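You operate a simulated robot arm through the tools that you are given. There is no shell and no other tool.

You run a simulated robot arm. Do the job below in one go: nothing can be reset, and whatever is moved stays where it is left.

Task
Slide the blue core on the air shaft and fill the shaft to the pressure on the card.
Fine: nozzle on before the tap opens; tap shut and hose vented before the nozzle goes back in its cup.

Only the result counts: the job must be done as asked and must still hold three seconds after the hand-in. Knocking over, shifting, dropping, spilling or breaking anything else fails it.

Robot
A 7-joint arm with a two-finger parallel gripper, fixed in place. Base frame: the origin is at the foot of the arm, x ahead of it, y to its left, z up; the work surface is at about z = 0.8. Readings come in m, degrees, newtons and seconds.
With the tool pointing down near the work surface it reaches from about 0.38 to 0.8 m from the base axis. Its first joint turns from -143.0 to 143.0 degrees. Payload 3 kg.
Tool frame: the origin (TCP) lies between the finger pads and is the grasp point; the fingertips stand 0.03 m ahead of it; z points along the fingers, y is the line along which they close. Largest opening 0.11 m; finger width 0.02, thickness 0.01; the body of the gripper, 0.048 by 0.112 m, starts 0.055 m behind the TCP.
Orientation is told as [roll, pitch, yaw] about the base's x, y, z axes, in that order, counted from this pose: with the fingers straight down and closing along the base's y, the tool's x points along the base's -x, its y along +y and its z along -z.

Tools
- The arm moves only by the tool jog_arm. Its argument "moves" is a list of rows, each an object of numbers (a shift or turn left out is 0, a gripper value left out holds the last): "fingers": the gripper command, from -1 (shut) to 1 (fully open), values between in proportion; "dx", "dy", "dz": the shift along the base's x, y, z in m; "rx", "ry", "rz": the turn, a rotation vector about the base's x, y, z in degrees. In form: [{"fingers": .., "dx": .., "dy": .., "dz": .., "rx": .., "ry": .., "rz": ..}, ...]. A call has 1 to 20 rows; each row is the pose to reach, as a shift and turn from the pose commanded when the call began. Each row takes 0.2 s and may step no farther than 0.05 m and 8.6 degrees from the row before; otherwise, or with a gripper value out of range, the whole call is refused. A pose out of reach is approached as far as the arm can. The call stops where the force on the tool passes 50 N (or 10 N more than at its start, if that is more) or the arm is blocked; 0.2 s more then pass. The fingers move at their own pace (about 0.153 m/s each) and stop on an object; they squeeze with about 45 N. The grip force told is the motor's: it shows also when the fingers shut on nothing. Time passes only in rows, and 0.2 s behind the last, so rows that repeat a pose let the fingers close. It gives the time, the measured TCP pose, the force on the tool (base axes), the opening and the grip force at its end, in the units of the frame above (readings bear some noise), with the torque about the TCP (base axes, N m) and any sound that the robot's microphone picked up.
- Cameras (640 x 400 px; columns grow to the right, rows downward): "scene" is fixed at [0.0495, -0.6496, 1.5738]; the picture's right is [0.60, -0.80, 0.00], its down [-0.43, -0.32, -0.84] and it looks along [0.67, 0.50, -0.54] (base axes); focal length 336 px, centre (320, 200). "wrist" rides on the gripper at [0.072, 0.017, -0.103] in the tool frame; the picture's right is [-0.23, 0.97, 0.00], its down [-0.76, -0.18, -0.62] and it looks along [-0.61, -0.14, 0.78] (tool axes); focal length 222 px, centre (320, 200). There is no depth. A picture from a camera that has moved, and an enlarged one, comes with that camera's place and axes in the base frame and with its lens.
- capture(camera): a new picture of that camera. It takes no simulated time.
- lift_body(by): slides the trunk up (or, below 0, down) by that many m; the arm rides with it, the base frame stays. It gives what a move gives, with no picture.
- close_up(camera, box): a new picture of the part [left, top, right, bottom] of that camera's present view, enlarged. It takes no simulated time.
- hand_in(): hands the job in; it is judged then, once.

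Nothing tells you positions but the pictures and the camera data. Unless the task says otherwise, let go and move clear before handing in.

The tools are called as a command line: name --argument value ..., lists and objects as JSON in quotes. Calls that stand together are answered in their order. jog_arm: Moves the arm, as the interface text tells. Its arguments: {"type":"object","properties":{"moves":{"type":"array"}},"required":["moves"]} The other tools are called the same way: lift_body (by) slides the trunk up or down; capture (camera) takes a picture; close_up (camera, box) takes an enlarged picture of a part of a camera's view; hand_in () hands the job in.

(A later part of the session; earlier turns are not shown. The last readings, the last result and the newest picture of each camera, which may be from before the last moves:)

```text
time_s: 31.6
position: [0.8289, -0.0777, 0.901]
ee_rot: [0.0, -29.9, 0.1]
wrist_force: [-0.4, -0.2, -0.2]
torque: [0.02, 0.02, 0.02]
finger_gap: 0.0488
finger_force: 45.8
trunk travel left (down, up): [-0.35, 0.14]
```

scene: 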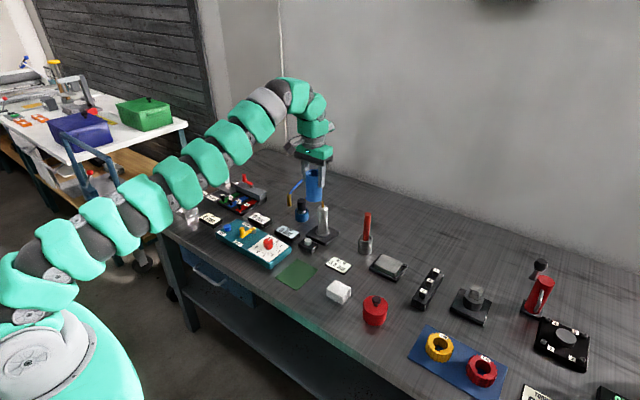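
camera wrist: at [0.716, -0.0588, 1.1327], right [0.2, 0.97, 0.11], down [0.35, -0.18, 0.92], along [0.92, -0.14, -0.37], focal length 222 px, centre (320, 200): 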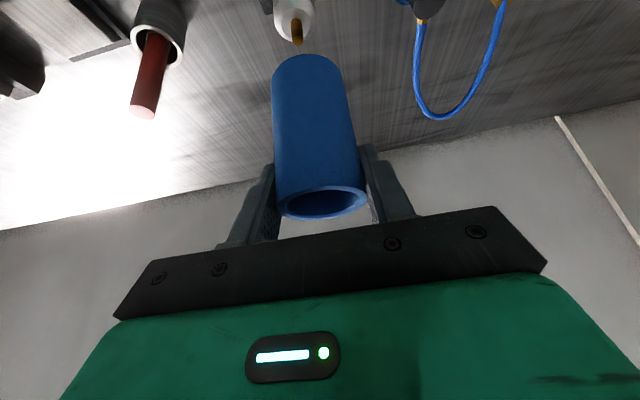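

jog_arm --moves '[{"fingers": -1, "dz": -0.001}, {"dz": -0.002}, {"dz": -0.003}, {"dz": -0.003}]'

close_up --camera "scene" --box '[312, 220, 352, 245]'

```text
time_s: 32.6
position: [0.8286, -0.0784, 0.9004]
ee_rot: [0.0, -30.1, 0.1]
wrist_force: [-1.0, 2.9, 18.1]
torque: [0.19, 0.4, 0.04]
finger_gap: 0.0492
finger_force: 45.2
trunk travel left (down, up): [-0.35, 0.14]
```

```text
16.00 times, centred on (332, 232) of scene
camera zoom: at [0.0495, -0.6496, 1.5738], right [0.6, -0.8, 0.0], down [-0.43, -0.32, -0.84], along [0.67, 0.5, -0.54], focal length 5381 px, centre (128, -320)
```

zoom: 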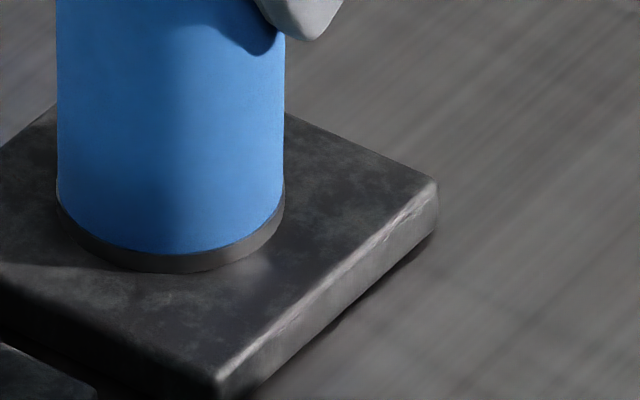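

The core is seated on the flange (18 N upward). I relax, open and rise clear.

jog_arm --moves '[{"fingers": -1, "dz": 0.0015}, {"fingers": 1, "dz": 0.002}, {"fingers": 1, "dz": 0.002}, {"fingers": 1, "dz": 0.002}, {"fingers": 1, "dx": -0.005, "dz": 0.03}, {"fingers": 1, "dx": -0.02, "dz": 0.07}, {"fingers": 1, "dx": -0.04, "dz": 0.11}, {"fingers": 1, "dx": -0.06, "dz": 0.15}, {"fingers": 1, "dx": -0.06, "dz": 0.15}, {"fingers": 1, "dx": -0.06, "dz": 0.15}]'

capture --camera "wrist"

close_up --camera "scene" --box '[210, 180, 370, 280]'

```text
time_s: 34.8
position: [0.7677, -0.0808, 1.0487]
ee_rot: [0.1, -29.9, 0.1]
wrist_force: [-0.2, 0.2, -0.2]
torque: [0.0, 0.01, 0.0]
finger_gap: 0.1101
finger_force: 0.0
trunk travel left (down, up): [-0.35, 0.14]
```

```text
taken
camera wrist: at [0.6536, -0.0631, 1.1013], right [0.2, 0.97, 0.11], down [0.35, -0.18, 0.92], along [0.92, -0.14, -0.37], focal length 222 px, centre (320, 200)
```

wrist: 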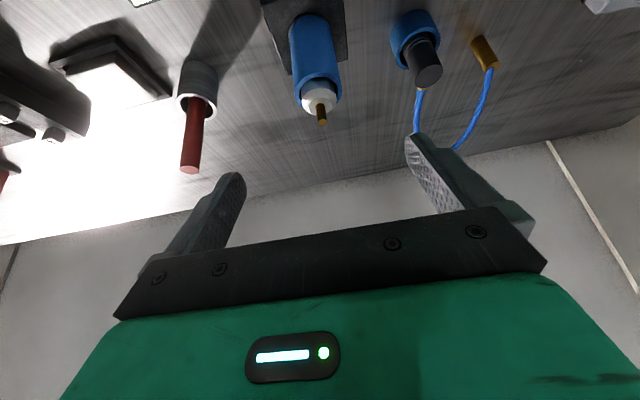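

```text
4.00 times, centred on (290, 230) of scene
camera zoom: at [0.0495, -0.6496, 1.5738], right [0.6, -0.8, 0.0], down [-0.43, -0.32, -0.84], along [0.67, 0.5, -0.54], focal length 1345 px, centre (440, 80)
```

zoom: 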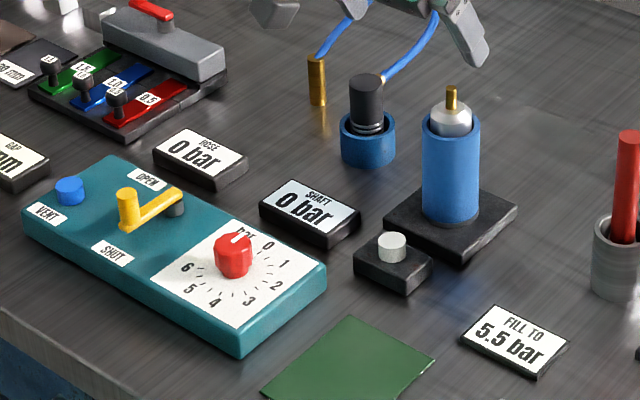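

The core is on the shaft, resting on the flange. Next is the regulator knob: I straighten the tool and move above the dial to locate the knob exactly.

jog_arm --moves '[{"fingers": 1, "dx": -0.03, "dy": 0.02, "ry": 7.5}, {"dx": -0.06, "dy": 0.04, "ry": 15}, {"dx": -0.09, "dy": 0.06, "ry": 22.5}, {"dx": -0.12, "dy": 0.08, "ry": 30}, {"dx": -0.14, "dy": 0.0855, "dz": -0.02, "ry": 30}, {"dx": -0.14, "dy": 0.0855, "dz": -0.04, "ry": 30}, {"dx": -0.14, "dy": 0.0855, "dz": -0.04, "ry": 30}, {"dx": -0.14, "dy": 0.0855, "dz": -0.04, "ry": 30}]'

capture --camera "wrist"

close_up --camera "wrist" --box '[250, 60, 410, 220]'

close_up --camera "scene" --box '[245, 225, 295, 260]'

```text
time_s: 36.6
position: [0.6281, 0.0068, 1.0075]
ee_rot: [0.1, 0.0, 0.0]
wrist_force: [-0.1, -0.4, 0.6]
torque: [0.01, 0.02, 0.02]
finger_gap: 0.1101
finger_force: 0.0
trunk travel left (down, up): [-0.35, 0.14]
```

```text
taken
camera wrist: at [0.5564, 0.0244, 1.1103], right [0.23, 0.97, 0.0], down [0.76, -0.18, 0.62], along [0.61, -0.14, -0.78], focal length 222 px, centre (320, 200)
```

wrist: 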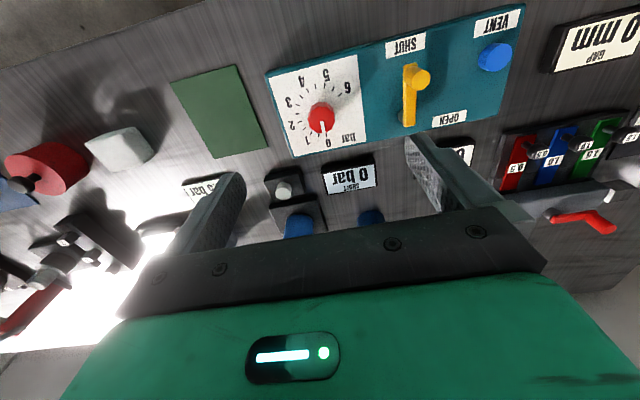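

```text
2.50 times, centred on (330, 140) of wrist
camera zoom: at [0.5564, 0.0244, 1.1103], right [0.23, 0.97, 0.0], down [0.76, -0.18, 0.62], along [0.61, -0.14, -0.78], focal length 555 px, centre (295, 350)
```

zoom: 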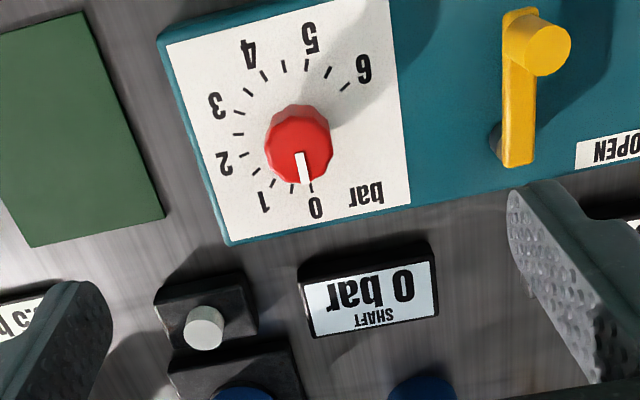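

```text
11.43 times, centred on (270, 242) of scene
camera zoom: at [0.0495, -0.6496, 1.5738], right [0.6, -0.8, 0.0], down [-0.43, -0.32, -0.84], along [0.67, 0.5, -0.54], focal length 3843 px, centre (891, -286)
```

zoom: 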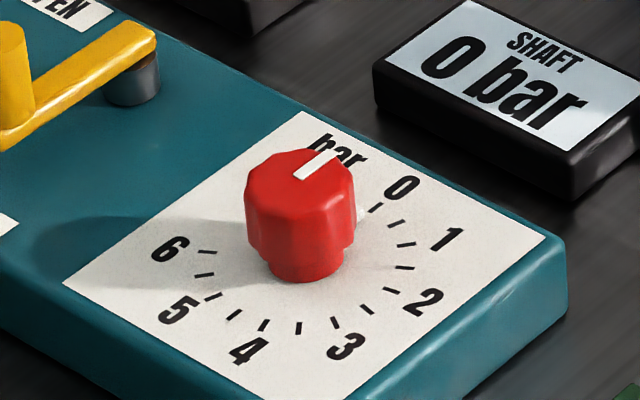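

The knob axis is near (0.640, 0.0065) with its top at z≈0.859; ticks are every half bar, so 5.5 is the tick just before 6. I move above the knob, yaw the tool to +60° and part-open the fingers.

jog_arm --moves '[{"fingers": 0.1, "dx": 0.003, "dz": -0.01, "rz": 7.5}, {"dx": 0.006, "dz": -0.02, "rz": 15}, {"dx": 0.009, "dz": -0.03, "rz": 22.5}, {"dx": 0.012, "dz": -0.04, "rz": 30}, {"dx": 0.012, "dz": -0.05, "rz": 37.5}, {"dx": 0.012, "dz": -0.06, "rz": 45}, {"dx": 0.012, "dz": -0.07, "rz": 52.5}, {"dx": 0.012, "dz": -0.08, "rz": 60}, {"dx": 0.012, "dz": -0.08, "rz": 60}, {"dx": 0.012, "dz": -0.08, "rz": 60}]'

capture --camera "wrist"

close_up --camera "scene" --box '[215, 195, 315, 275]'

```text
time_s: 38.8
position: [0.6414, 0.004, 0.9288]
ee_rot: [0.0, 0.0, 60.1]
wrist_force: [0.1, -0.4, 0.1]
torque: [-0.03, 0.0, -0.01]
finger_gap: 0.0604
finger_force: 0.2
trunk travel left (down, up): [-0.35, 0.14]
```

```text
taken
camera wrist: at [0.5906, -0.0483, 1.0306], right [-0.73, 0.68, 0.0], down [0.53, 0.57, 0.62], along [0.42, 0.46, -0.78], focal length 222 px, centre (320, 200)
```

wrist: 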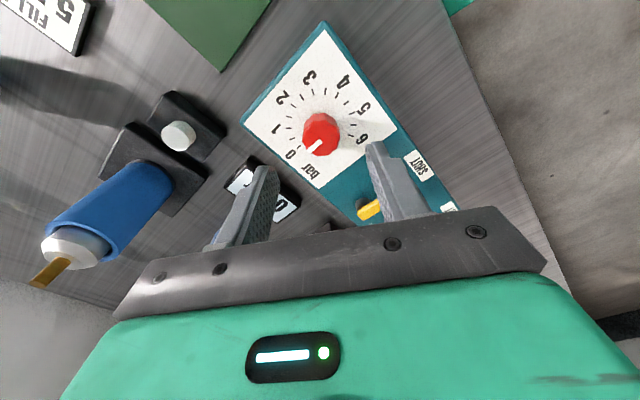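

```text
5.00 times, centred on (265, 235) of scene
camera zoom: at [0.0495, -0.6496, 1.5738], right [0.6, -0.8, 0.0], down [-0.43, -0.32, -0.84], along [0.67, 0.5, -0.54], focal length 1682 px, centre (595, 25)
```

zoom: 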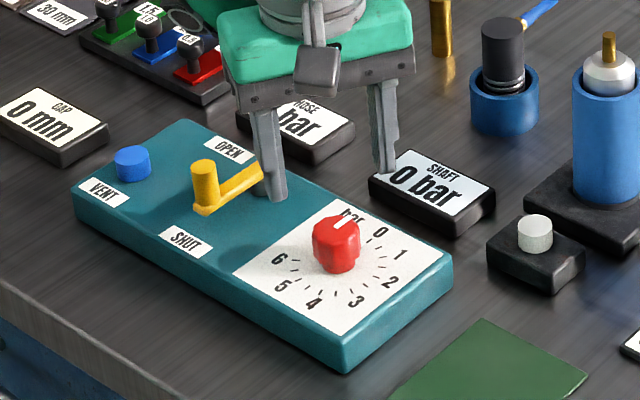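

The knob is lined up between the fingers. I descend to z≈0.868 (tips about 1 cm above the dial plate) and close on it.

jog_arm --moves '[{"fingers": 0.1, "dz": -0.025}, {"dz": -0.045}, {"dz": -0.055}, {"dz": -0.061}, {"dz": -0.061}, {"fingers": -1, "dz": -0.061}, {"fingers": -1, "dz": -0.061}, {"fingers": -1, "dz": -0.061}]'

close_up --camera "scene" --box '[235, 210, 305, 265]'

close_up --camera "wrist" --box '[220, 60, 420, 220]'

```text
time_s: 40.6
position: [0.6409, 0.0062, 0.8663]
ee_rot: [0.1, 0.0, 60.2]
wrist_force: [-5.4, 4.2, -0.2]
torque: [0.23, -0.02, -0.16]
finger_gap: 0.0305
finger_force: 44.8
trunk travel left (down, up): [-0.35, 0.14]
```

```text
7.27 times, centred on (270, 238) of scene
camera zoom: at [0.0495, -0.6496, 1.5738], right [0.6, -0.8, 0.0], down [-0.43, -0.32, -0.84], along [0.67, 0.5, -0.54], focal length 2446 px, centre (684, -73)
```

zoom: 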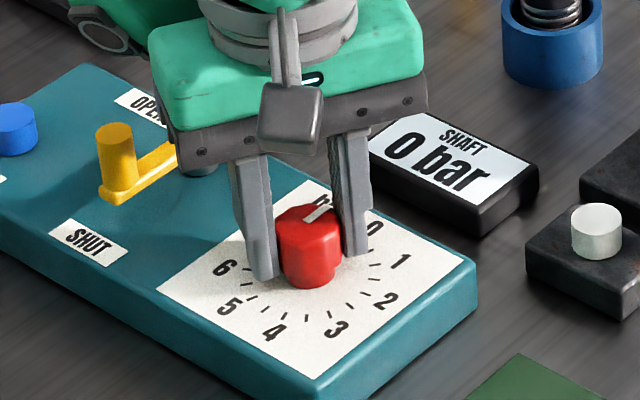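

```text
2.50 times, centred on (320, 140) of wrist
camera zoom: at [0.5906, -0.0465, 0.9693], right [-0.73, 0.68, 0.0], down [0.53, 0.57, 0.62], along [0.42, 0.46, -0.78], focal length 555 px, centre (320, 350)
```

zoom: 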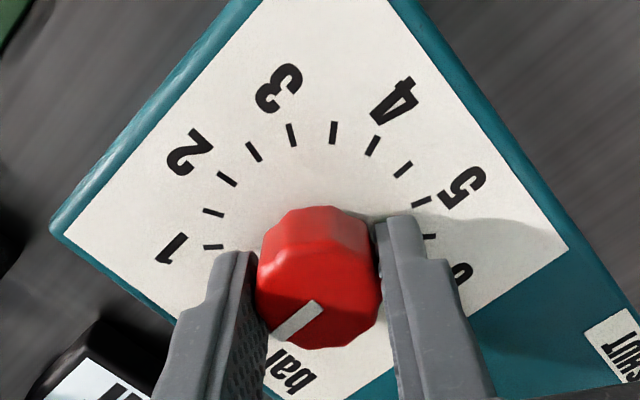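

The knob is gripped (30.5 mm). I turn it clockwise 120° about the tool axis.

jog_arm --moves '[{"fingers": -1, "rz": -6}, {"rz": -14}, {"rz": -22}, {"rz": -30}, {"rz": -38}, {"rz": -46}, {"rz": -54}, {"rz": -62}, {"rz": -70}, {"rz": -78}, {"rz": -86}, {"rz": -94}, {"rz": -102}, {"rz": -110}, {"rz": -116}, {"rz": -120}, {"rz": -120}, {"rz": -120}]'

capture --camera "wrist"

close_up --camera "scene" --box '[235, 210, 305, 265]'

close_up --camera "wrist" --box '[220, 60, 420, 220]'

```text
time_s: 44.4
position: [0.6402, 0.0034, 0.8668]
ee_rot: [-0.2, 0.1, -60.0]
wrist_force: [-8.5, -27.4, -0.8]
torque: [-0.43, 0.17, 0.03]
finger_gap: 0.0303
finger_force: 44.8
trunk travel left (down, up): [-0.35, 0.14]
```

```text
taken
camera wrist: at [0.62, 0.0766, 0.9694], right [0.96, 0.29, 0.0], down [0.23, -0.75, 0.62], along [0.18, -0.6, -0.78], focal length 222 px, centre (320, 200)
```

wrist: 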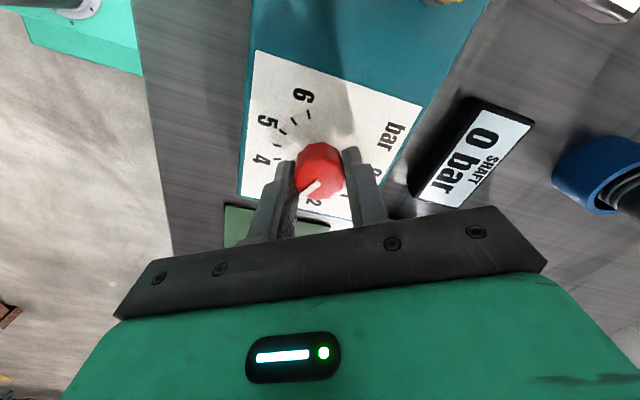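

```text
7.27 times, centred on (270, 238) of scene
camera zoom: at [0.0495, -0.6496, 1.5738], right [0.6, -0.8, 0.0], down [-0.43, -0.32, -0.84], along [0.67, 0.5, -0.54], focal length 2446 px, centre (684, -73)
```

zoom: 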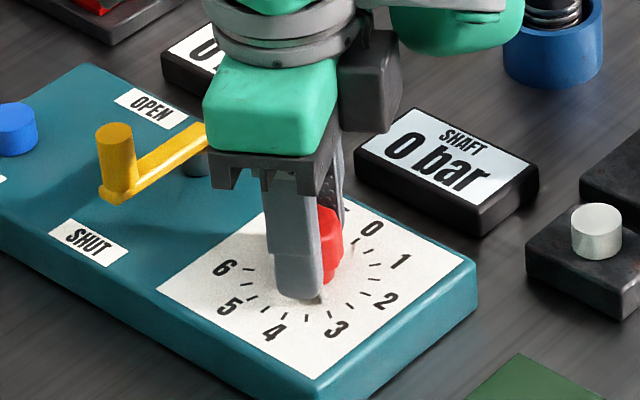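

```text
2.50 times, centred on (320, 140) of wrist
camera zoom: at [0.62, 0.0766, 0.9694], right [0.96, 0.29, 0.0], down [0.23, -0.75, 0.62], along [0.18, -0.6, -0.78], focal length 555 px, centre (320, 350)
```

zoom: 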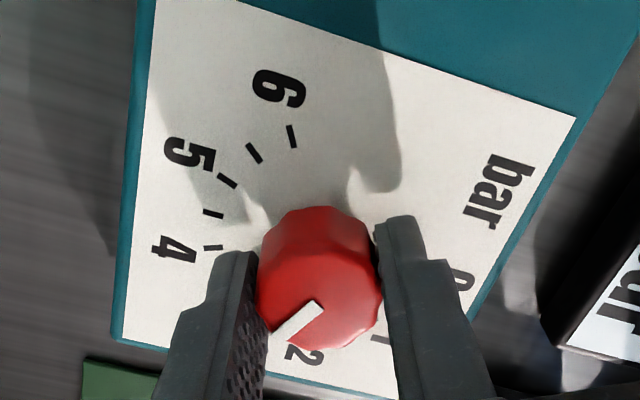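

The knob turned with the gripper; the pointer now sits at about 3. A 27 N side force shows the tool is about 2 mm off the knob axis, so I release, turn the tool back +120° and shift slightly before regripping.

jog_arm --moves '[{"fingers": 0.1}, {"fingers": 0.1}, {"fingers": 0.1}, {"dx": -0.0015, "dy": -0.001, "rz": 8}, {"dx": -0.0015, "dy": -0.001, "rz": 16}, {"dx": -0.0015, "dy": -0.001, "rz": 24}, {"dx": -0.0015, "dy": -0.001, "rz": 32}, {"dx": -0.0015, "dy": -0.001, "rz": 40}, {"dx": -0.0015, "dy": -0.001, "rz": 48}, {"dx": -0.0015, "dy": -0.001, "rz": 56}, {"dx": -0.0015, "dy": -0.001, "rz": 64}, {"dx": -0.0015, "dy": -0.001, "rz": 72}, {"dx": -0.0015, "dy": -0.001, "rz": 80}, {"dx": -0.0015, "dy": -0.001, "rz": 88}, {"dx": -0.0015, "dy": -0.001, "rz": 96}, {"dx": -0.0015, "dy": -0.001, "rz": 104}, {"dx": -0.0015, "dy": -0.001, "rz": 112}, {"dx": -0.0015, "dy": -0.001, "rz": 120}, {"dx": -0.0015, "dy": -0.001, "rz": 120}, {"dx": -0.0015, "dy": -0.001, "rz": 120}]'

close_up --camera "wrist" --box '[220, 60, 420, 220]'

close_up --camera "scene" --box '[235, 210, 305, 265]'

```text
time_s: 48.6
position: [0.64, 0.004, 0.8668]
ee_rot: [0.0, 0.0, 60.1]
wrist_force: [0.5, -0.7, 0.0]
torque: [0.03, 0.0, 0.02]
finger_gap: 0.0606
finger_force: 0.1
trunk travel left (down, up): [-0.35, 0.14]
```

```text
2.50 times, centred on (320, 140) of wrist
camera zoom: at [0.5892, -0.0483, 0.9689], right [-0.73, 0.68, 0.0], down [0.53, 0.57, 0.62], along [0.42, 0.46, -0.78], focal length 555 px, centre (320, 350)
```

zoom: 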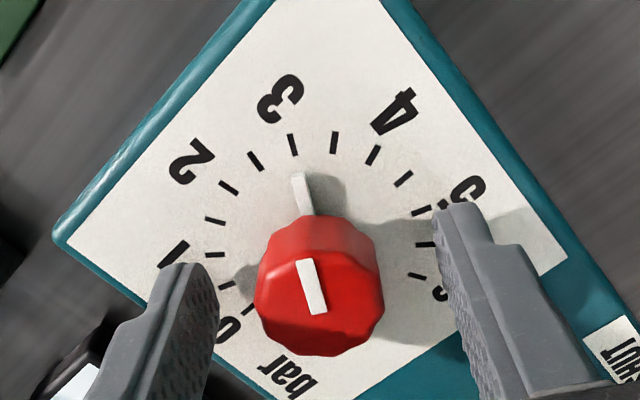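

```text
7.27 times, centred on (270, 238) of scene
camera zoom: at [0.0495, -0.6496, 1.5738], right [0.6, -0.8, 0.0], down [-0.43, -0.32, -0.84], along [0.67, 0.5, -0.54], focal length 2446 px, centre (684, -73)
```

zoom: 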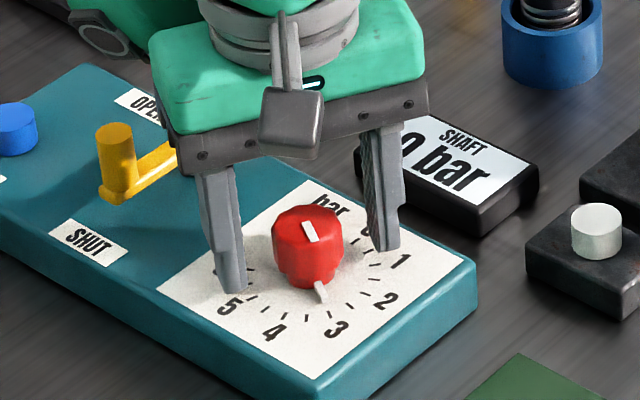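

The base pointer tab points exactly at 3.0. I grip again and turn the remaining 100° clockwise to 5.5.

jog_arm --moves '[{"fingers": -1}, {"fingers": -1}, {"fingers": -1}, {"rz": -6}, {"rz": -14}, {"rz": -22}, {"rz": -30}, {"rz": -38}, {"rz": -46}, {"rz": -54}, {"rz": -62}, {"rz": -70}, {"rz": -78}, {"rz": -86}, {"rz": -92}, {"rz": -97}, {"rz": -100}, {"rz": -100}, {"rz": -100}]'

close_up --camera "wrist" --box '[220, 60, 420, 220]'

```text
time_s: 52.6
position: [0.6391, 0.0063, 0.868]
ee_rot: [0.1, 0.0, -40.0]
wrist_force: [-4.2, 14.1, 1.2]
torque: [1.06, -0.01, 0.05]
finger_gap: 0.0302
finger_force: 45.0
trunk travel left (down, up): [-0.35, 0.14]
```

```text
2.50 times, centred on (320, 140) of wrist
camera zoom: at [0.5952, 0.0666, 0.9689], right [0.8, 0.6, 0.0], down [0.47, -0.63, 0.62], along [0.37, -0.5, -0.78], focal length 555 px, centre (320, 350)
```

zoom: 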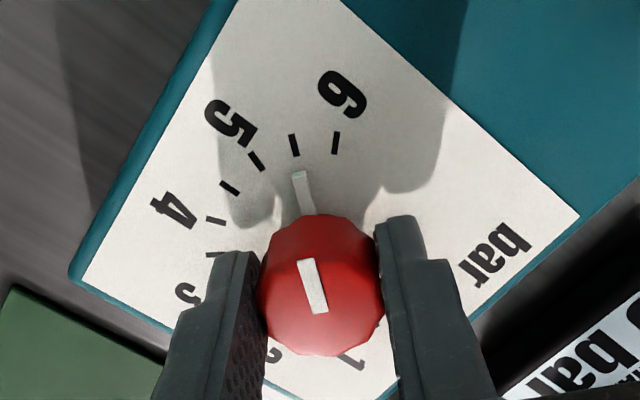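

The pointer now lines up with the 5.5 tick between 5 and 6. I release, rise and verify.

jog_arm --moves '[{"fingers": 0.1}, {"fingers": 0.1}, {"fingers": 0.1}, {"dz": 0.03}, {"dz": 0.07}, {"dz": 0.11}, {"dz": 0.14}, {"dz": 0.14}]'

close_up --camera "wrist" --box '[260, 80, 380, 180]'

close_up --camera "scene" --box '[245, 225, 295, 260]'

```text
time_s: 54.4
position: [0.6401, 0.0053, 1.0058]
ee_rot: [-0.2, 0.0, -40.0]
wrist_force: [-0.1, -0.5, 0.0]
torque: [0.02, 0.0, 0.03]
finger_gap: 0.0606
finger_force: 0.1
trunk travel left (down, up): [-0.35, 0.14]
```

```text
4.00 times, centred on (320, 130) of wrist
camera zoom: at [0.5962, 0.0645, 1.1086], right [0.8, 0.6, 0.0], down [0.47, -0.63, 0.62], along [0.37, -0.5, -0.78], focal length 888 px, centre (320, 480)
```

zoom: 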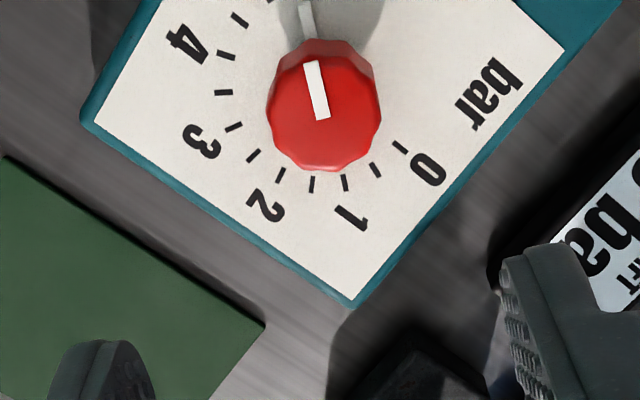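

```text
11.43 times, centred on (270, 242) of scene
camera zoom: at [0.0495, -0.6496, 1.5738], right [0.6, -0.8, 0.0], down [-0.43, -0.32, -0.84], along [0.67, 0.5, -0.54], focal length 3843 px, centre (891, -286)
```

zoom: 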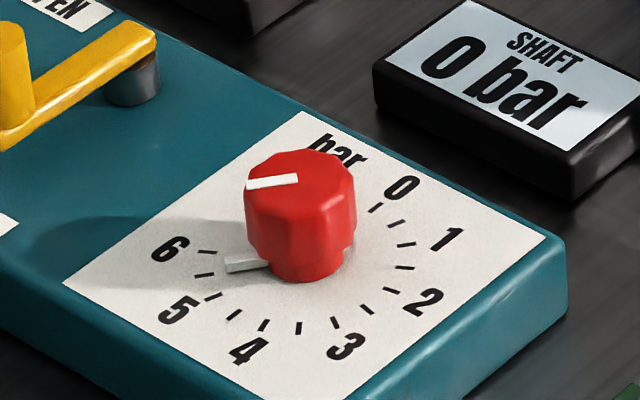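

close_up --camera "wrist" --box '[270, 50, 370, 130]'

close_up --camera "scene" --box '[255, 235, 285, 258]'

```text
5.00 times, centred on (320, 90) of wrist
camera zoom: at [0.5962, 0.0645, 1.1086], right [0.8, 0.6, 0.0], down [0.47, -0.63, 0.62], along [0.37, -0.5, -0.78], focal length 1111 px, centre (320, 750)
```

zoom: 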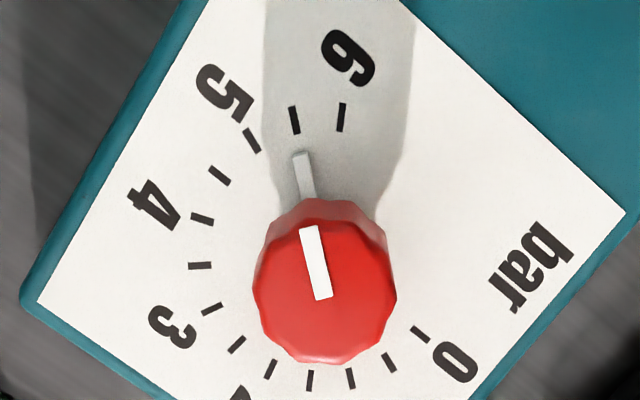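

```text
16.00 times, centred on (270, 246) of scene
camera zoom: at [0.0495, -0.6496, 1.5738], right [0.6, -0.8, 0.0], down [-0.43, -0.32, -0.84], along [0.67, 0.5, -0.54], focal length 5381 px, centre (1120, -544)
```

zoom: 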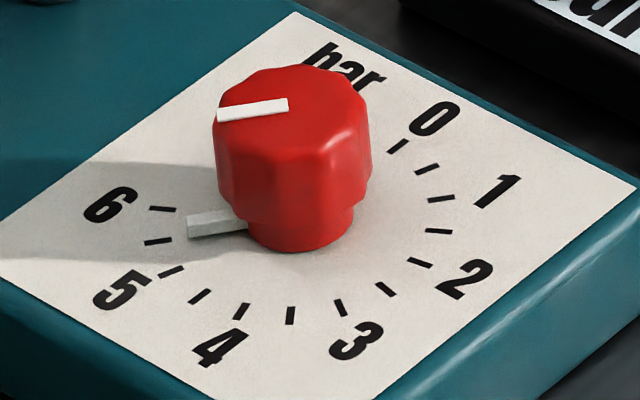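

Seen from above, the pointer tab runs straight into the 5.5 tick, so the regulator is set. Next is the nozzle, at roughly (0.862, 0.047) with its top at z≈0.889: I turn the tool back to zero yaw, tilt it forward and approach for a better look.

jog_arm --moves '[{"fingers": 0.3, "dz": 0.015, "rz": 8}, {"dz": 0.03, "rz": 16}, {"dz": 0.045, "rz": 24}, {"dz": 0.06, "rz": 32}, {"dz": 0.06, "rz": 40}, {"dz": 0.06, "rz": 40}]'

jog_arm --moves '[{"fingers": 0.3, "dx": 0.03, "dy": 0.008, "ry": -7.5}, {"dx": 0.06, "dy": 0.016, "ry": -15}, {"dx": 0.09, "dy": 0.024, "ry": -22.5}, {"dx": 0.12, "dy": 0.032, "ry": -30}, {"dx": 0.15, "dy": 0.04, "dz": -0.02, "ry": -30}, {"dx": 0.17, "dy": 0.041, "dz": -0.04, "ry": -30}, {"dx": 0.17, "dy": 0.041, "dz": -0.04, "ry": -30}, {"dx": 0.17, "dy": 0.041, "dz": -0.04, "ry": -30}]'

capture --camera "wrist"

close_up --camera "wrist" --box '[240, 0, 440, 160]'

close_up --camera "scene" --box '[280, 180, 350, 240]'

```text
time_s: 55.8
position: [0.64, 0.0045, 1.0664]
ee_rot: [0.0, 0.1, 0.1]
wrist_force: [-0.3, -0.5, -0.5]
torque: [0.0, 0.01, -0.02]
finger_gap: 0.0716
finger_force: 0.0
trunk travel left (down, up): [-0.35, 0.14]
```

```text
time_s: 57.6
position: [0.8086, 0.0453, 1.026]
ee_rot: [0.0, -30.0, 0.1]
wrist_force: [-0.6, -0.8, 0.7]
torque: [0.03, 0.02, 0.03]
finger_gap: 0.0715
finger_force: 0.1
trunk travel left (down, up): [-0.35, 0.14]
```

```text
taken
camera wrist: at [0.695, 0.0636, 1.0778], right [0.2, 0.97, 0.11], down [0.35, -0.18, 0.92], along [0.92, -0.14, -0.37], focal length 222 px, centre (320, 200)
```

wrist: 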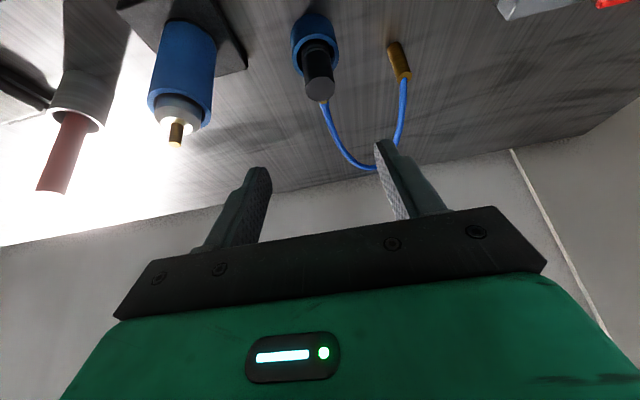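

```text
2.50 times, centred on (340, 80) of wrist
camera zoom: at [0.695, 0.0636, 1.0778], right [0.2, 0.97, 0.11], down [0.35, -0.18, 0.92], along [0.92, -0.14, -0.37], focal length 555 px, centre (270, 500)
```

zoom: 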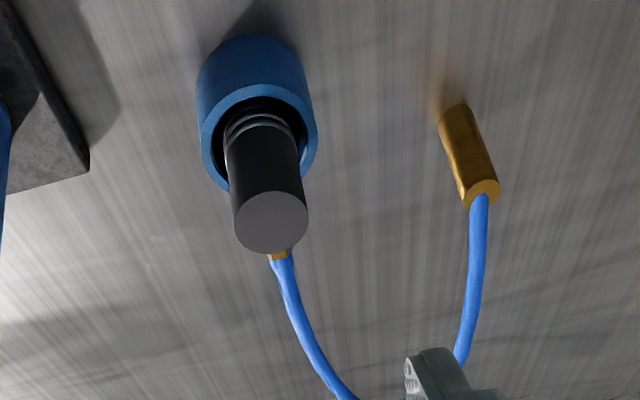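

```text
6.67 times, centred on (315, 210) of scene
camera zoom: at [0.0495, -0.6496, 1.5738], right [0.6, -0.8, 0.0], down [-0.43, -0.32, -0.84], along [0.67, 0.5, -0.54], focal length 2242 px, centre (353, 133)
```

zoom: 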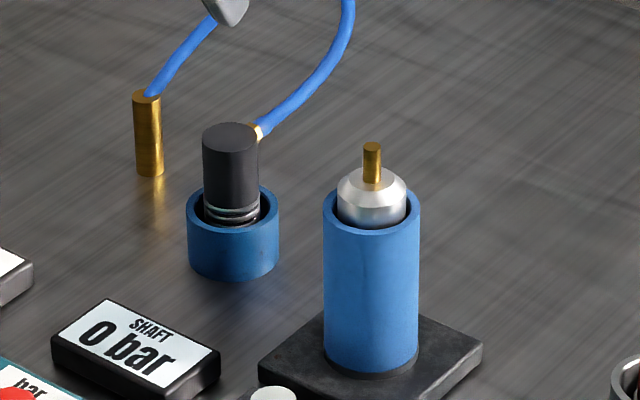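

Two nearly perpendicular rays put the nozzle top at (0.867, 0.051, 0.882) and the cup rim at z≈0.833. I go above it with the tilted tool and check reach and alignment.

jog_arm --moves '[{"fingers": 0.3, "dx": 0.02, "dy": 0.002, "dz": -0.01}, {"dx": 0.04, "dy": 0.004, "dz": -0.03}, {"dx": 0.0575, "dy": 0.0057, "dz": -0.06}, {"dx": 0.0575, "dy": 0.0057, "dz": -0.075}, {"dx": 0.0575, "dy": 0.0057, "dz": -0.075}, {"dx": 0.0575, "dy": 0.0057, "dz": -0.075}]'

capture --camera "wrist"

close_up --camera "scene" --box '[270, 170, 350, 240]'

```text
time_s: 59.0
position: [0.8669, 0.0511, 0.9516]
ee_rot: [0.0, -30.0, 0.1]
wrist_force: [0.0, 0.3, -0.5]
torque: [-0.02, -0.03, 0.0]
finger_gap: 0.0716
finger_force: 0.0
trunk travel left (down, up): [-0.35, 0.14]
```

```text
taken
camera wrist: at [0.7533, 0.0682, 1.0034], right [0.2, 0.97, 0.11], down [0.35, -0.18, 0.92], along [0.92, -0.14, -0.37], focal length 222 px, centre (320, 200)
```

wrist: 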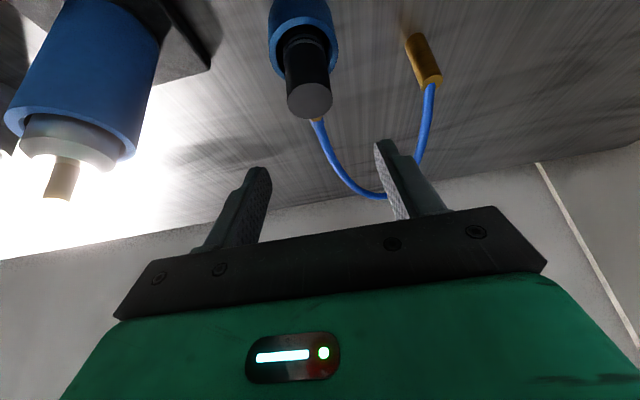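

```text
5.71 times, centred on (310, 205) of scene
camera zoom: at [0.0495, -0.6496, 1.5738], right [0.6, -0.8, 0.0], down [-0.43, -0.32, -0.84], along [0.67, 0.5, -0.54], focal length 1922 px, centre (377, 171)
```

zoom: 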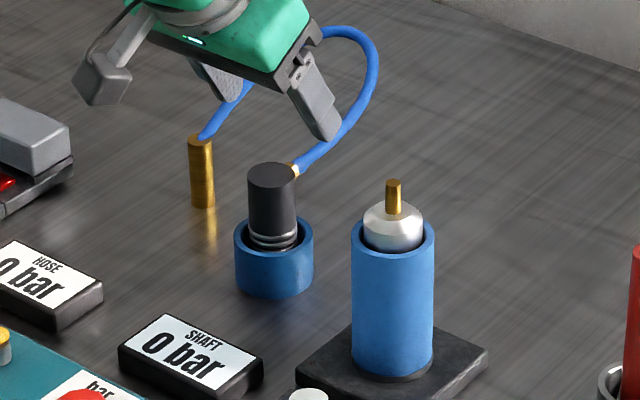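

The nozzle lines up at about (0.868, 0.0515). I narrow the fingers to about 52 mm, descend until the tips are just above the cup rim, and look again.

jog_arm --moves '[{"fingers": -0.055, "dx": 0.001, "dz": -0.02}, {"dx": 0.001, "dz": -0.04}, {"dx": 0.001, "dz": -0.06}, {"dx": 0.001, "dz": -0.075}, {"dx": 0.001, "dz": -0.0836}, {"dx": 0.001, "dz": -0.0836}, {"dx": 0.001, "dz": -0.0836}]'

close_up --camera "wrist" --box '[200, 60, 440, 240]'

close_up --camera "scene" --box '[270, 170, 350, 240]'

```text
time_s: 60.6
position: [0.866, 0.0493, 0.8672]
ee_rot: [0.0, -30.0, 0.0]
wrist_force: [0.7, 0.5, -0.1]
torque: [0.01, -0.02, -0.03]
finger_gap: 0.0518
finger_force: 0.0
trunk travel left (down, up): [-0.35, 0.14]
```

```text
2.22 times, centred on (320, 150) of wrist
camera zoom: at [0.7538, 0.0685, 0.9202], right [0.2, 0.97, 0.11], down [0.35, -0.18, 0.92], along [0.92, -0.14, -0.37], focal length 494 px, centre (320, 311)
```

zoom: 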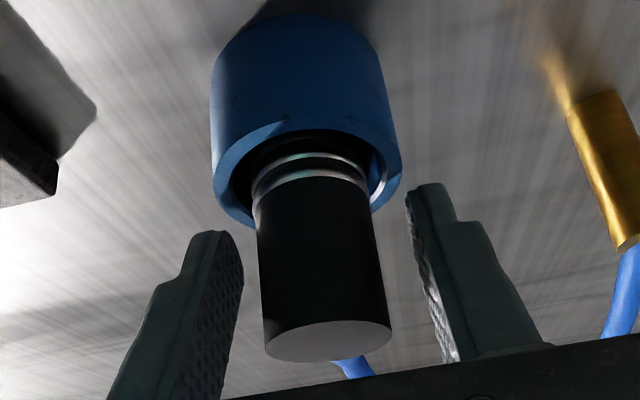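

```text
5.71 times, centred on (310, 205) of scene
camera zoom: at [0.0495, -0.6496, 1.5738], right [0.6, -0.8, 0.0], down [-0.43, -0.32, -0.84], along [0.67, 0.5, -0.54], focal length 1922 px, centre (377, 171)
```

zoom: 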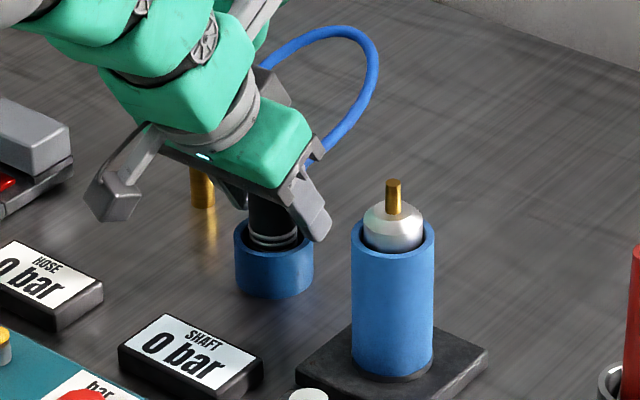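

The nozzle is centred between the pads, tips clear of the cup. I close on the nozzle.

jog_arm --moves '[{"fingers": -1}, {"fingers": -1}, {"fingers": -1}, {"fingers": -1}]'

close_up --camera "wrist" --box '[200, 60, 440, 240]'

```text
time_s: 61.6
position: [0.8683, 0.0504, 0.868]
ee_rot: [-0.1, -30.0, 0.1]
wrist_force: [-0.6, 1.3, 0.0]
torque: [0.08, 0.0, 0.01]
finger_gap: 0.0312
finger_force: 44.5
trunk travel left (down, up): [-0.35, 0.14]
```

```text
2.22 times, centred on (320, 150) of wrist
camera zoom: at [0.7538, 0.0687, 0.9202], right [0.2, 0.97, 0.11], down [0.35, -0.18, 0.92], along [0.92, -0.14, -0.37], focal length 494 px, centre (320, 311)
```

zoom: 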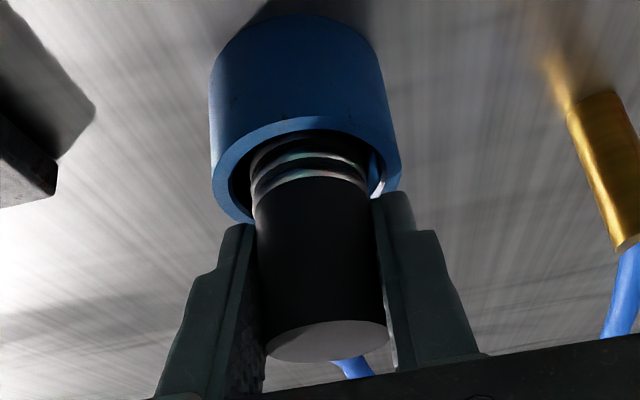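

The nozzle is gripped (31.2 mm) at about (0.867, 0.050, 0.868). I lift it slowly out of the cup.

jog_arm --moves '[{"fingers": -1, "dz": 0.006}, {"dz": 0.015}, {"dz": 0.03}, {"dz": 0.05}, {"dz": 0.08}, {"dz": 0.12}, {"dz": 0.16}, {"dz": 0.185}, {"dz": 0.185}, {"dz": 0.185}]'

capture --camera "wrist"

close_up --camera "scene" --box '[270, 140, 370, 240]'

```text
time_s: 63.8
position: [0.8685, 0.0501, 1.0515]
ee_rot: [0.0, -29.9, 0.2]
wrist_force: [0.7, 0.3, -1.9]
torque: [-0.01, 0.02, 0.01]
finger_gap: 0.0314
finger_force: 45.2
trunk travel left (down, up): [-0.35, 0.14]
```

```text
taken
camera wrist: at [0.7545, 0.0685, 1.1042], right [0.2, 0.97, 0.11], down [0.35, -0.18, 0.92], along [0.92, -0.14, -0.38], focal length 222 px, centre (320, 200)
```

wrist: 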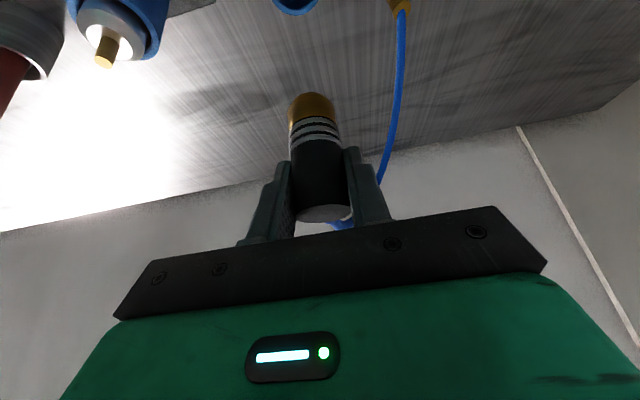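

```text
4.00 times, centred on (320, 190) of scene
camera zoom: at [0.0495, -0.6496, 1.5738], right [0.6, -0.8, 0.0], down [-0.43, -0.32, -0.84], along [0.67, 0.5, -0.54], focal length 1345 px, centre (320, 240)
```

zoom: 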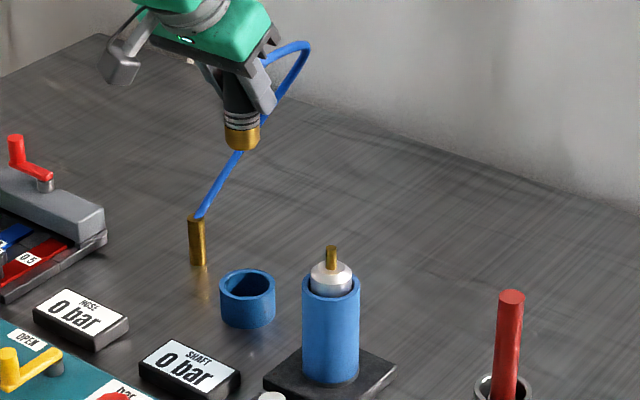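

The nozzle is out; its brass collar's lower end is about 63 mm below the TCP. I carry it over the shaft valve at a height that leaves about 2-3 cm below it.

jog_arm --moves '[{"fingers": -1, "dx": -0.01, "dy": -0.03}, {"dx": -0.02, "dy": -0.06}, {"dx": -0.03, "dy": -0.09}, {"dx": -0.036, "dy": -0.115}, {"dx": -0.04, "dy": -0.1296, "dz": -0.006}, {"dx": -0.04, "dy": -0.1296, "dz": -0.006}, {"dx": -0.04, "dy": -0.1296, "dz": -0.006}, {"dx": -0.04, "dy": -0.1296, "dz": -0.006}]'

capture --camera "wrist"

close_up --camera "wrist" --box '[250, 10, 390, 230]'

close_up --camera "scene" --box '[312, 170, 352, 220]'

```text
time_s: 65.6
position: [0.8278, -0.075, 1.0477]
ee_rot: [0.1, -30.0, 0.1]
wrist_force: [-0.4, 1.0, -1.7]
torque: [-0.02, -0.02, -0.01]
finger_gap: 0.031
finger_force: 45.1
trunk travel left (down, up): [-0.35, 0.14]
```

```text
taken
camera wrist: at [0.7144, -0.0583, 1.0997], right [0.2, 0.97, 0.11], down [0.35, -0.18, 0.92], along [0.92, -0.14, -0.37], focal length 222 px, centre (320, 200)
```

wrist: 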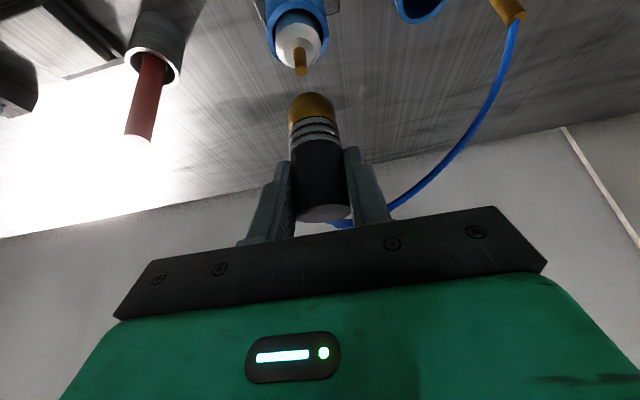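

```text
1.82 times, centred on (320, 120) of wrist
camera zoom: at [0.7144, -0.0583, 1.0997], right [0.2, 0.97, 0.11], down [0.35, -0.18, 0.92], along [0.92, -0.14, -0.37], focal length 404 px, centre (320, 346)
```

zoom: 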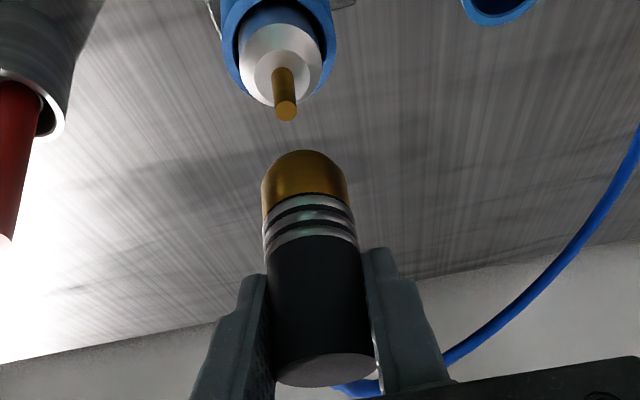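

```text
8.00 times, centred on (332, 195) of scene
camera zoom: at [0.0495, -0.6496, 1.5738], right [0.6, -0.8, 0.0], down [-0.43, -0.32, -0.84], along [0.67, 0.5, -0.54], focal length 2690 px, centre (224, 240)
```

zoom: 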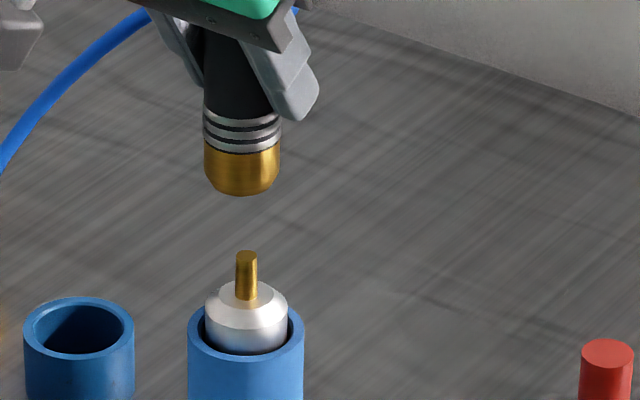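

I let the arm settle and take finer pictures for the alignment.

jog_arm --moves '[{"fingers": -1}, {"fingers": -1}, {"fingers": -1}]'

close_up --camera "wrist" --box '[270, 20, 370, 130]'

close_up --camera "wrist" --box '[250, 10, 390, 230]'

close_up --camera "scene" --box '[312, 170, 352, 220]'

close_up --camera "scene" --box '[320, 178, 345, 208]'

```text
time_s: 66.4
position: [0.8277, -0.076, 1.0472]
ee_rot: [0.0, -30.0, 0.1]
wrist_force: [0.0, -1.1, -2.8]
torque: [0.03, -0.01, 0.04]
finger_gap: 0.0309
finger_force: 45.0
trunk travel left (down, up): [-0.35, 0.14]
```

```text
3.64 times, centred on (320, 75) of wrist
camera zoom: at [0.7144, -0.0583, 1.0997], right [0.2, 0.97, 0.11], down [0.35, -0.18, 0.92], along [0.92, -0.14, -0.37], focal length 808 px, centre (320, 654)
```

zoom: 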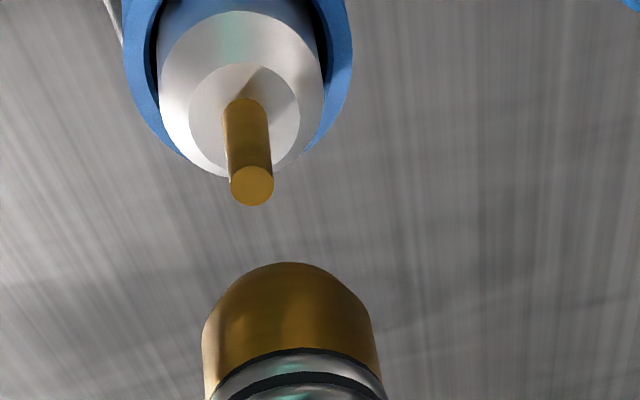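

```text
1.82 times, centred on (320, 120) of wrist
camera zoom: at [0.7144, -0.0583, 1.0997], right [0.2, 0.97, 0.11], down [0.35, -0.18, 0.92], along [0.92, -0.14, -0.37], focal length 404 px, centre (320, 346)
```

zoom: 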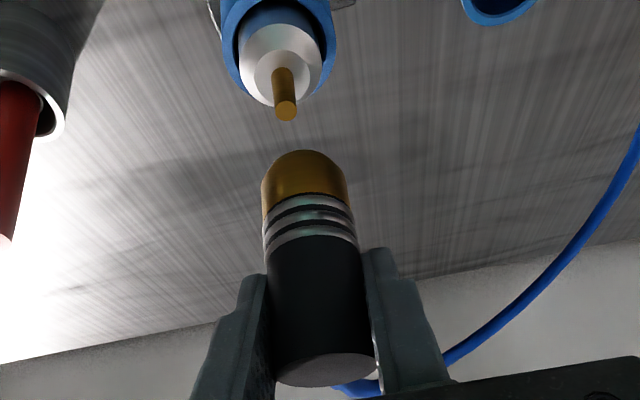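

```text
8.00 times, centred on (332, 195) of scene
camera zoom: at [0.0495, -0.6496, 1.5738], right [0.6, -0.8, 0.0], down [-0.43, -0.32, -0.84], along [0.67, 0.5, -0.54], focal length 2690 px, centre (224, 240)
```

zoom: 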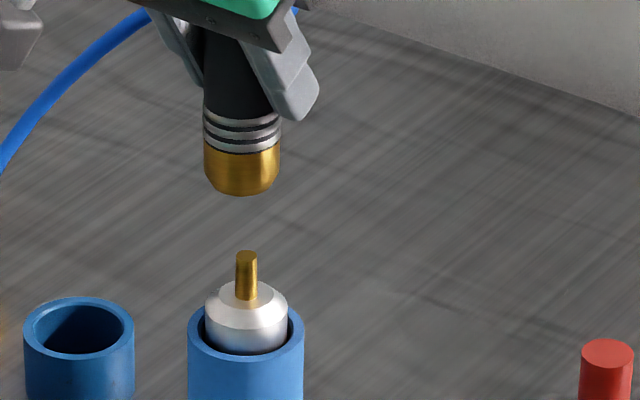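

```text
13.33 times, centred on (332, 193) of scene
camera zoom: at [0.0495, -0.6496, 1.5738], right [0.6, -0.8, 0.0], down [-0.43, -0.32, -0.84], along [0.67, 0.5, -0.54], focal length 4484 px, centre (153, 293)
```

zoom: 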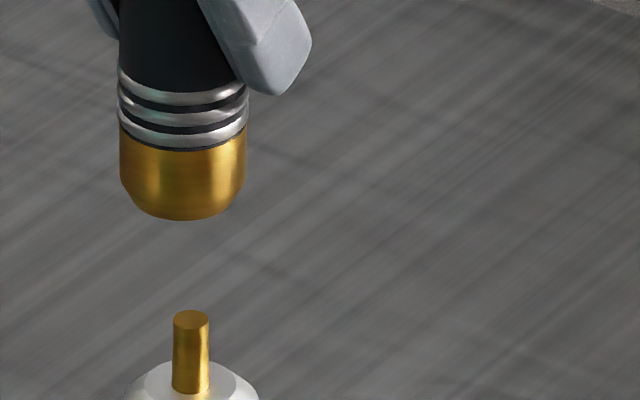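

The valve is about 1 mm nearer and 3.4 mm to the right of the nozzle axis. I correct and lower to just above the tip, then check again.

jog_arm --moves '[{"fingers": -1, "dx": -0.001, "dy": -0.0034}, {"dx": -0.001, "dy": -0.0034, "dz": -0.01}, {"dx": -0.001, "dy": -0.0034, "dz": -0.02}, {"dx": -0.001, "dy": -0.0034, "dz": -0.028}, {"dx": -0.001, "dy": -0.0034, "dz": -0.028}, {"dx": -0.001, "dy": -0.0034, "dz": -0.028}]'

close_up --camera "wrist" --box '[270, 20, 370, 130]'

close_up --camera "wrist" --box '[250, 10, 390, 230]'

close_up --camera "scene" --box '[320, 182, 345, 212]'

```text
time_s: 67.8
position: [0.8264, -0.0805, 1.0194]
ee_rot: [0.0, -30.0, 0.1]
wrist_force: [-0.8, -0.1, -1.7]
torque: [-0.02, 0.0, 0.0]
finger_gap: 0.031
finger_force: 45.3
trunk travel left (down, up): [-0.35, 0.14]
```

```text
3.64 times, centred on (320, 75) of wrist
camera zoom: at [0.713, -0.063, 1.0714], right [0.2, 0.97, 0.11], down [0.35, -0.18, 0.92], along [0.92, -0.14, -0.37], focal length 808 px, centre (320, 654)
```

zoom: 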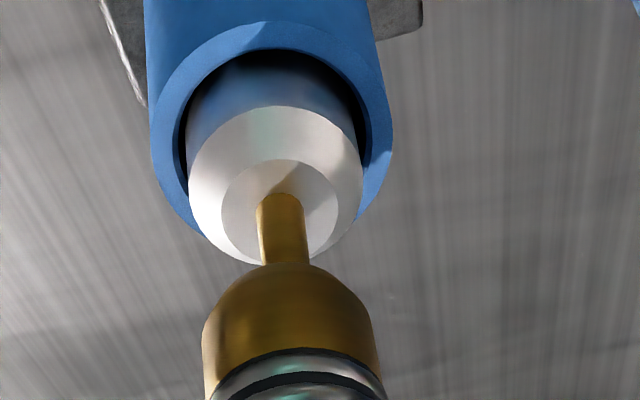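

```text
1.82 times, centred on (320, 120) of wrist
camera zoom: at [0.713, -0.063, 1.0714], right [0.2, 0.97, 0.11], down [0.35, -0.18, 0.92], along [0.92, -0.14, -0.37], focal length 404 px, centre (320, 346)
```

zoom: 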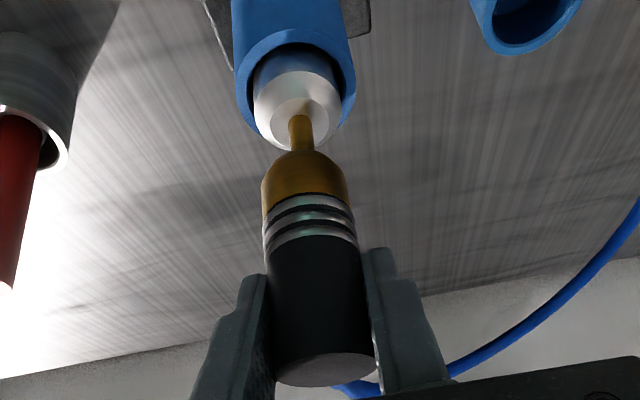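

```text
13.33 times, centred on (332, 197) of scene
camera zoom: at [0.0495, -0.6496, 1.5738], right [0.6, -0.8, 0.0], down [-0.43, -0.32, -0.84], along [0.67, 0.5, -0.54], focal length 4484 px, centre (153, 240)
```

zoom: 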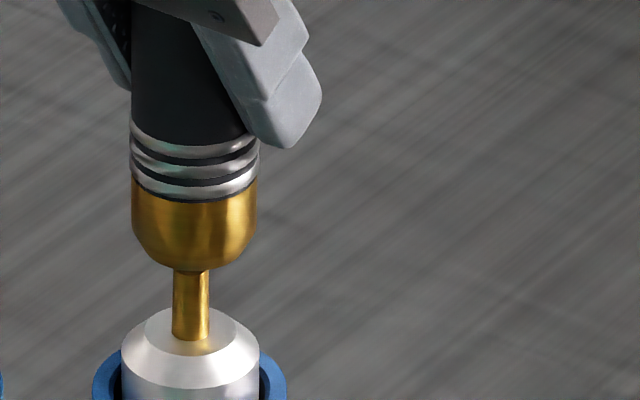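

The nozzle is within a millimetre now; a 0.8 mm nudge to +y, then I lower slowly onto the valve and watch force and sound.

jog_arm --moves '[{"fingers": -1, "dy": 0.0008}, {"dy": 0.0008}, {"dy": 0.0008, "dz": -0.003}, {"dy": 0.0008, "dz": -0.006}, {"dy": 0.0008, "dz": -0.009}, {"dy": 0.0008, "dz": -0.012}, {"dy": 0.0008, "dz": -0.012}]'

close_up --camera "scene" --box '[320, 182, 345, 212]'

close_up --camera "wrist" --box '[270, 20, 370, 130]'

```text
time_s: 69.4
position: [0.8265, -0.0809, 1.0078]
ee_rot: [0.0, -29.9, 0.1]
wrist_force: [0.5, 0.5, -1.3]
torque: [-0.01, -0.01, -0.01]
finger_gap: 0.0311
finger_force: 45.0
trunk travel left (down, up): [-0.35, 0.14]
```

```text
13.33 times, centred on (332, 197) of scene
camera zoom: at [0.0495, -0.6496, 1.5738], right [0.6, -0.8, 0.0], down [-0.43, -0.32, -0.84], along [0.67, 0.5, -0.54], focal length 4484 px, centre (153, 240)
```

zoom: 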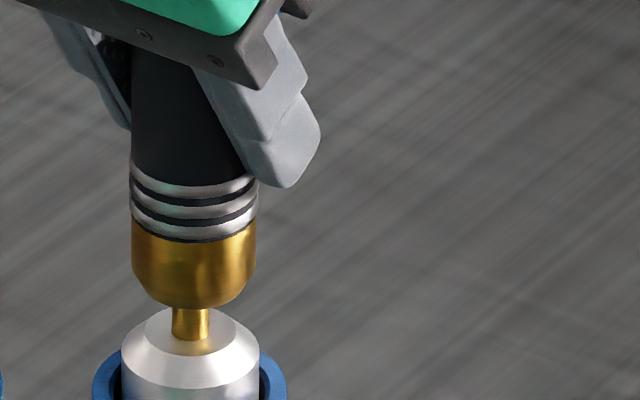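

```text
3.64 times, centred on (320, 75) of wrist
camera zoom: at [0.7134, -0.0626, 1.0593], right [0.2, 0.97, 0.11], down [0.35, -0.18, 0.92], along [0.92, -0.14, -0.37], focal length 808 px, centre (320, 654)
```

zoom: 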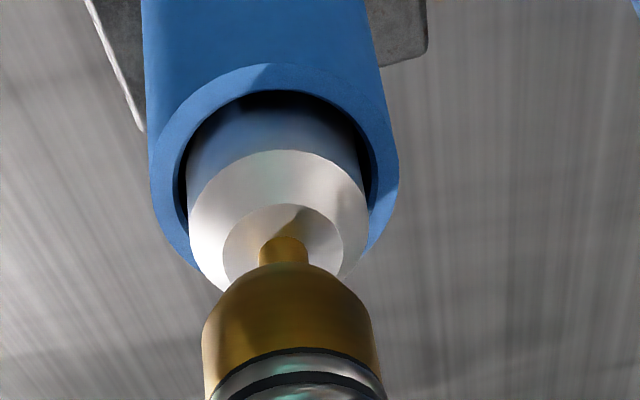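

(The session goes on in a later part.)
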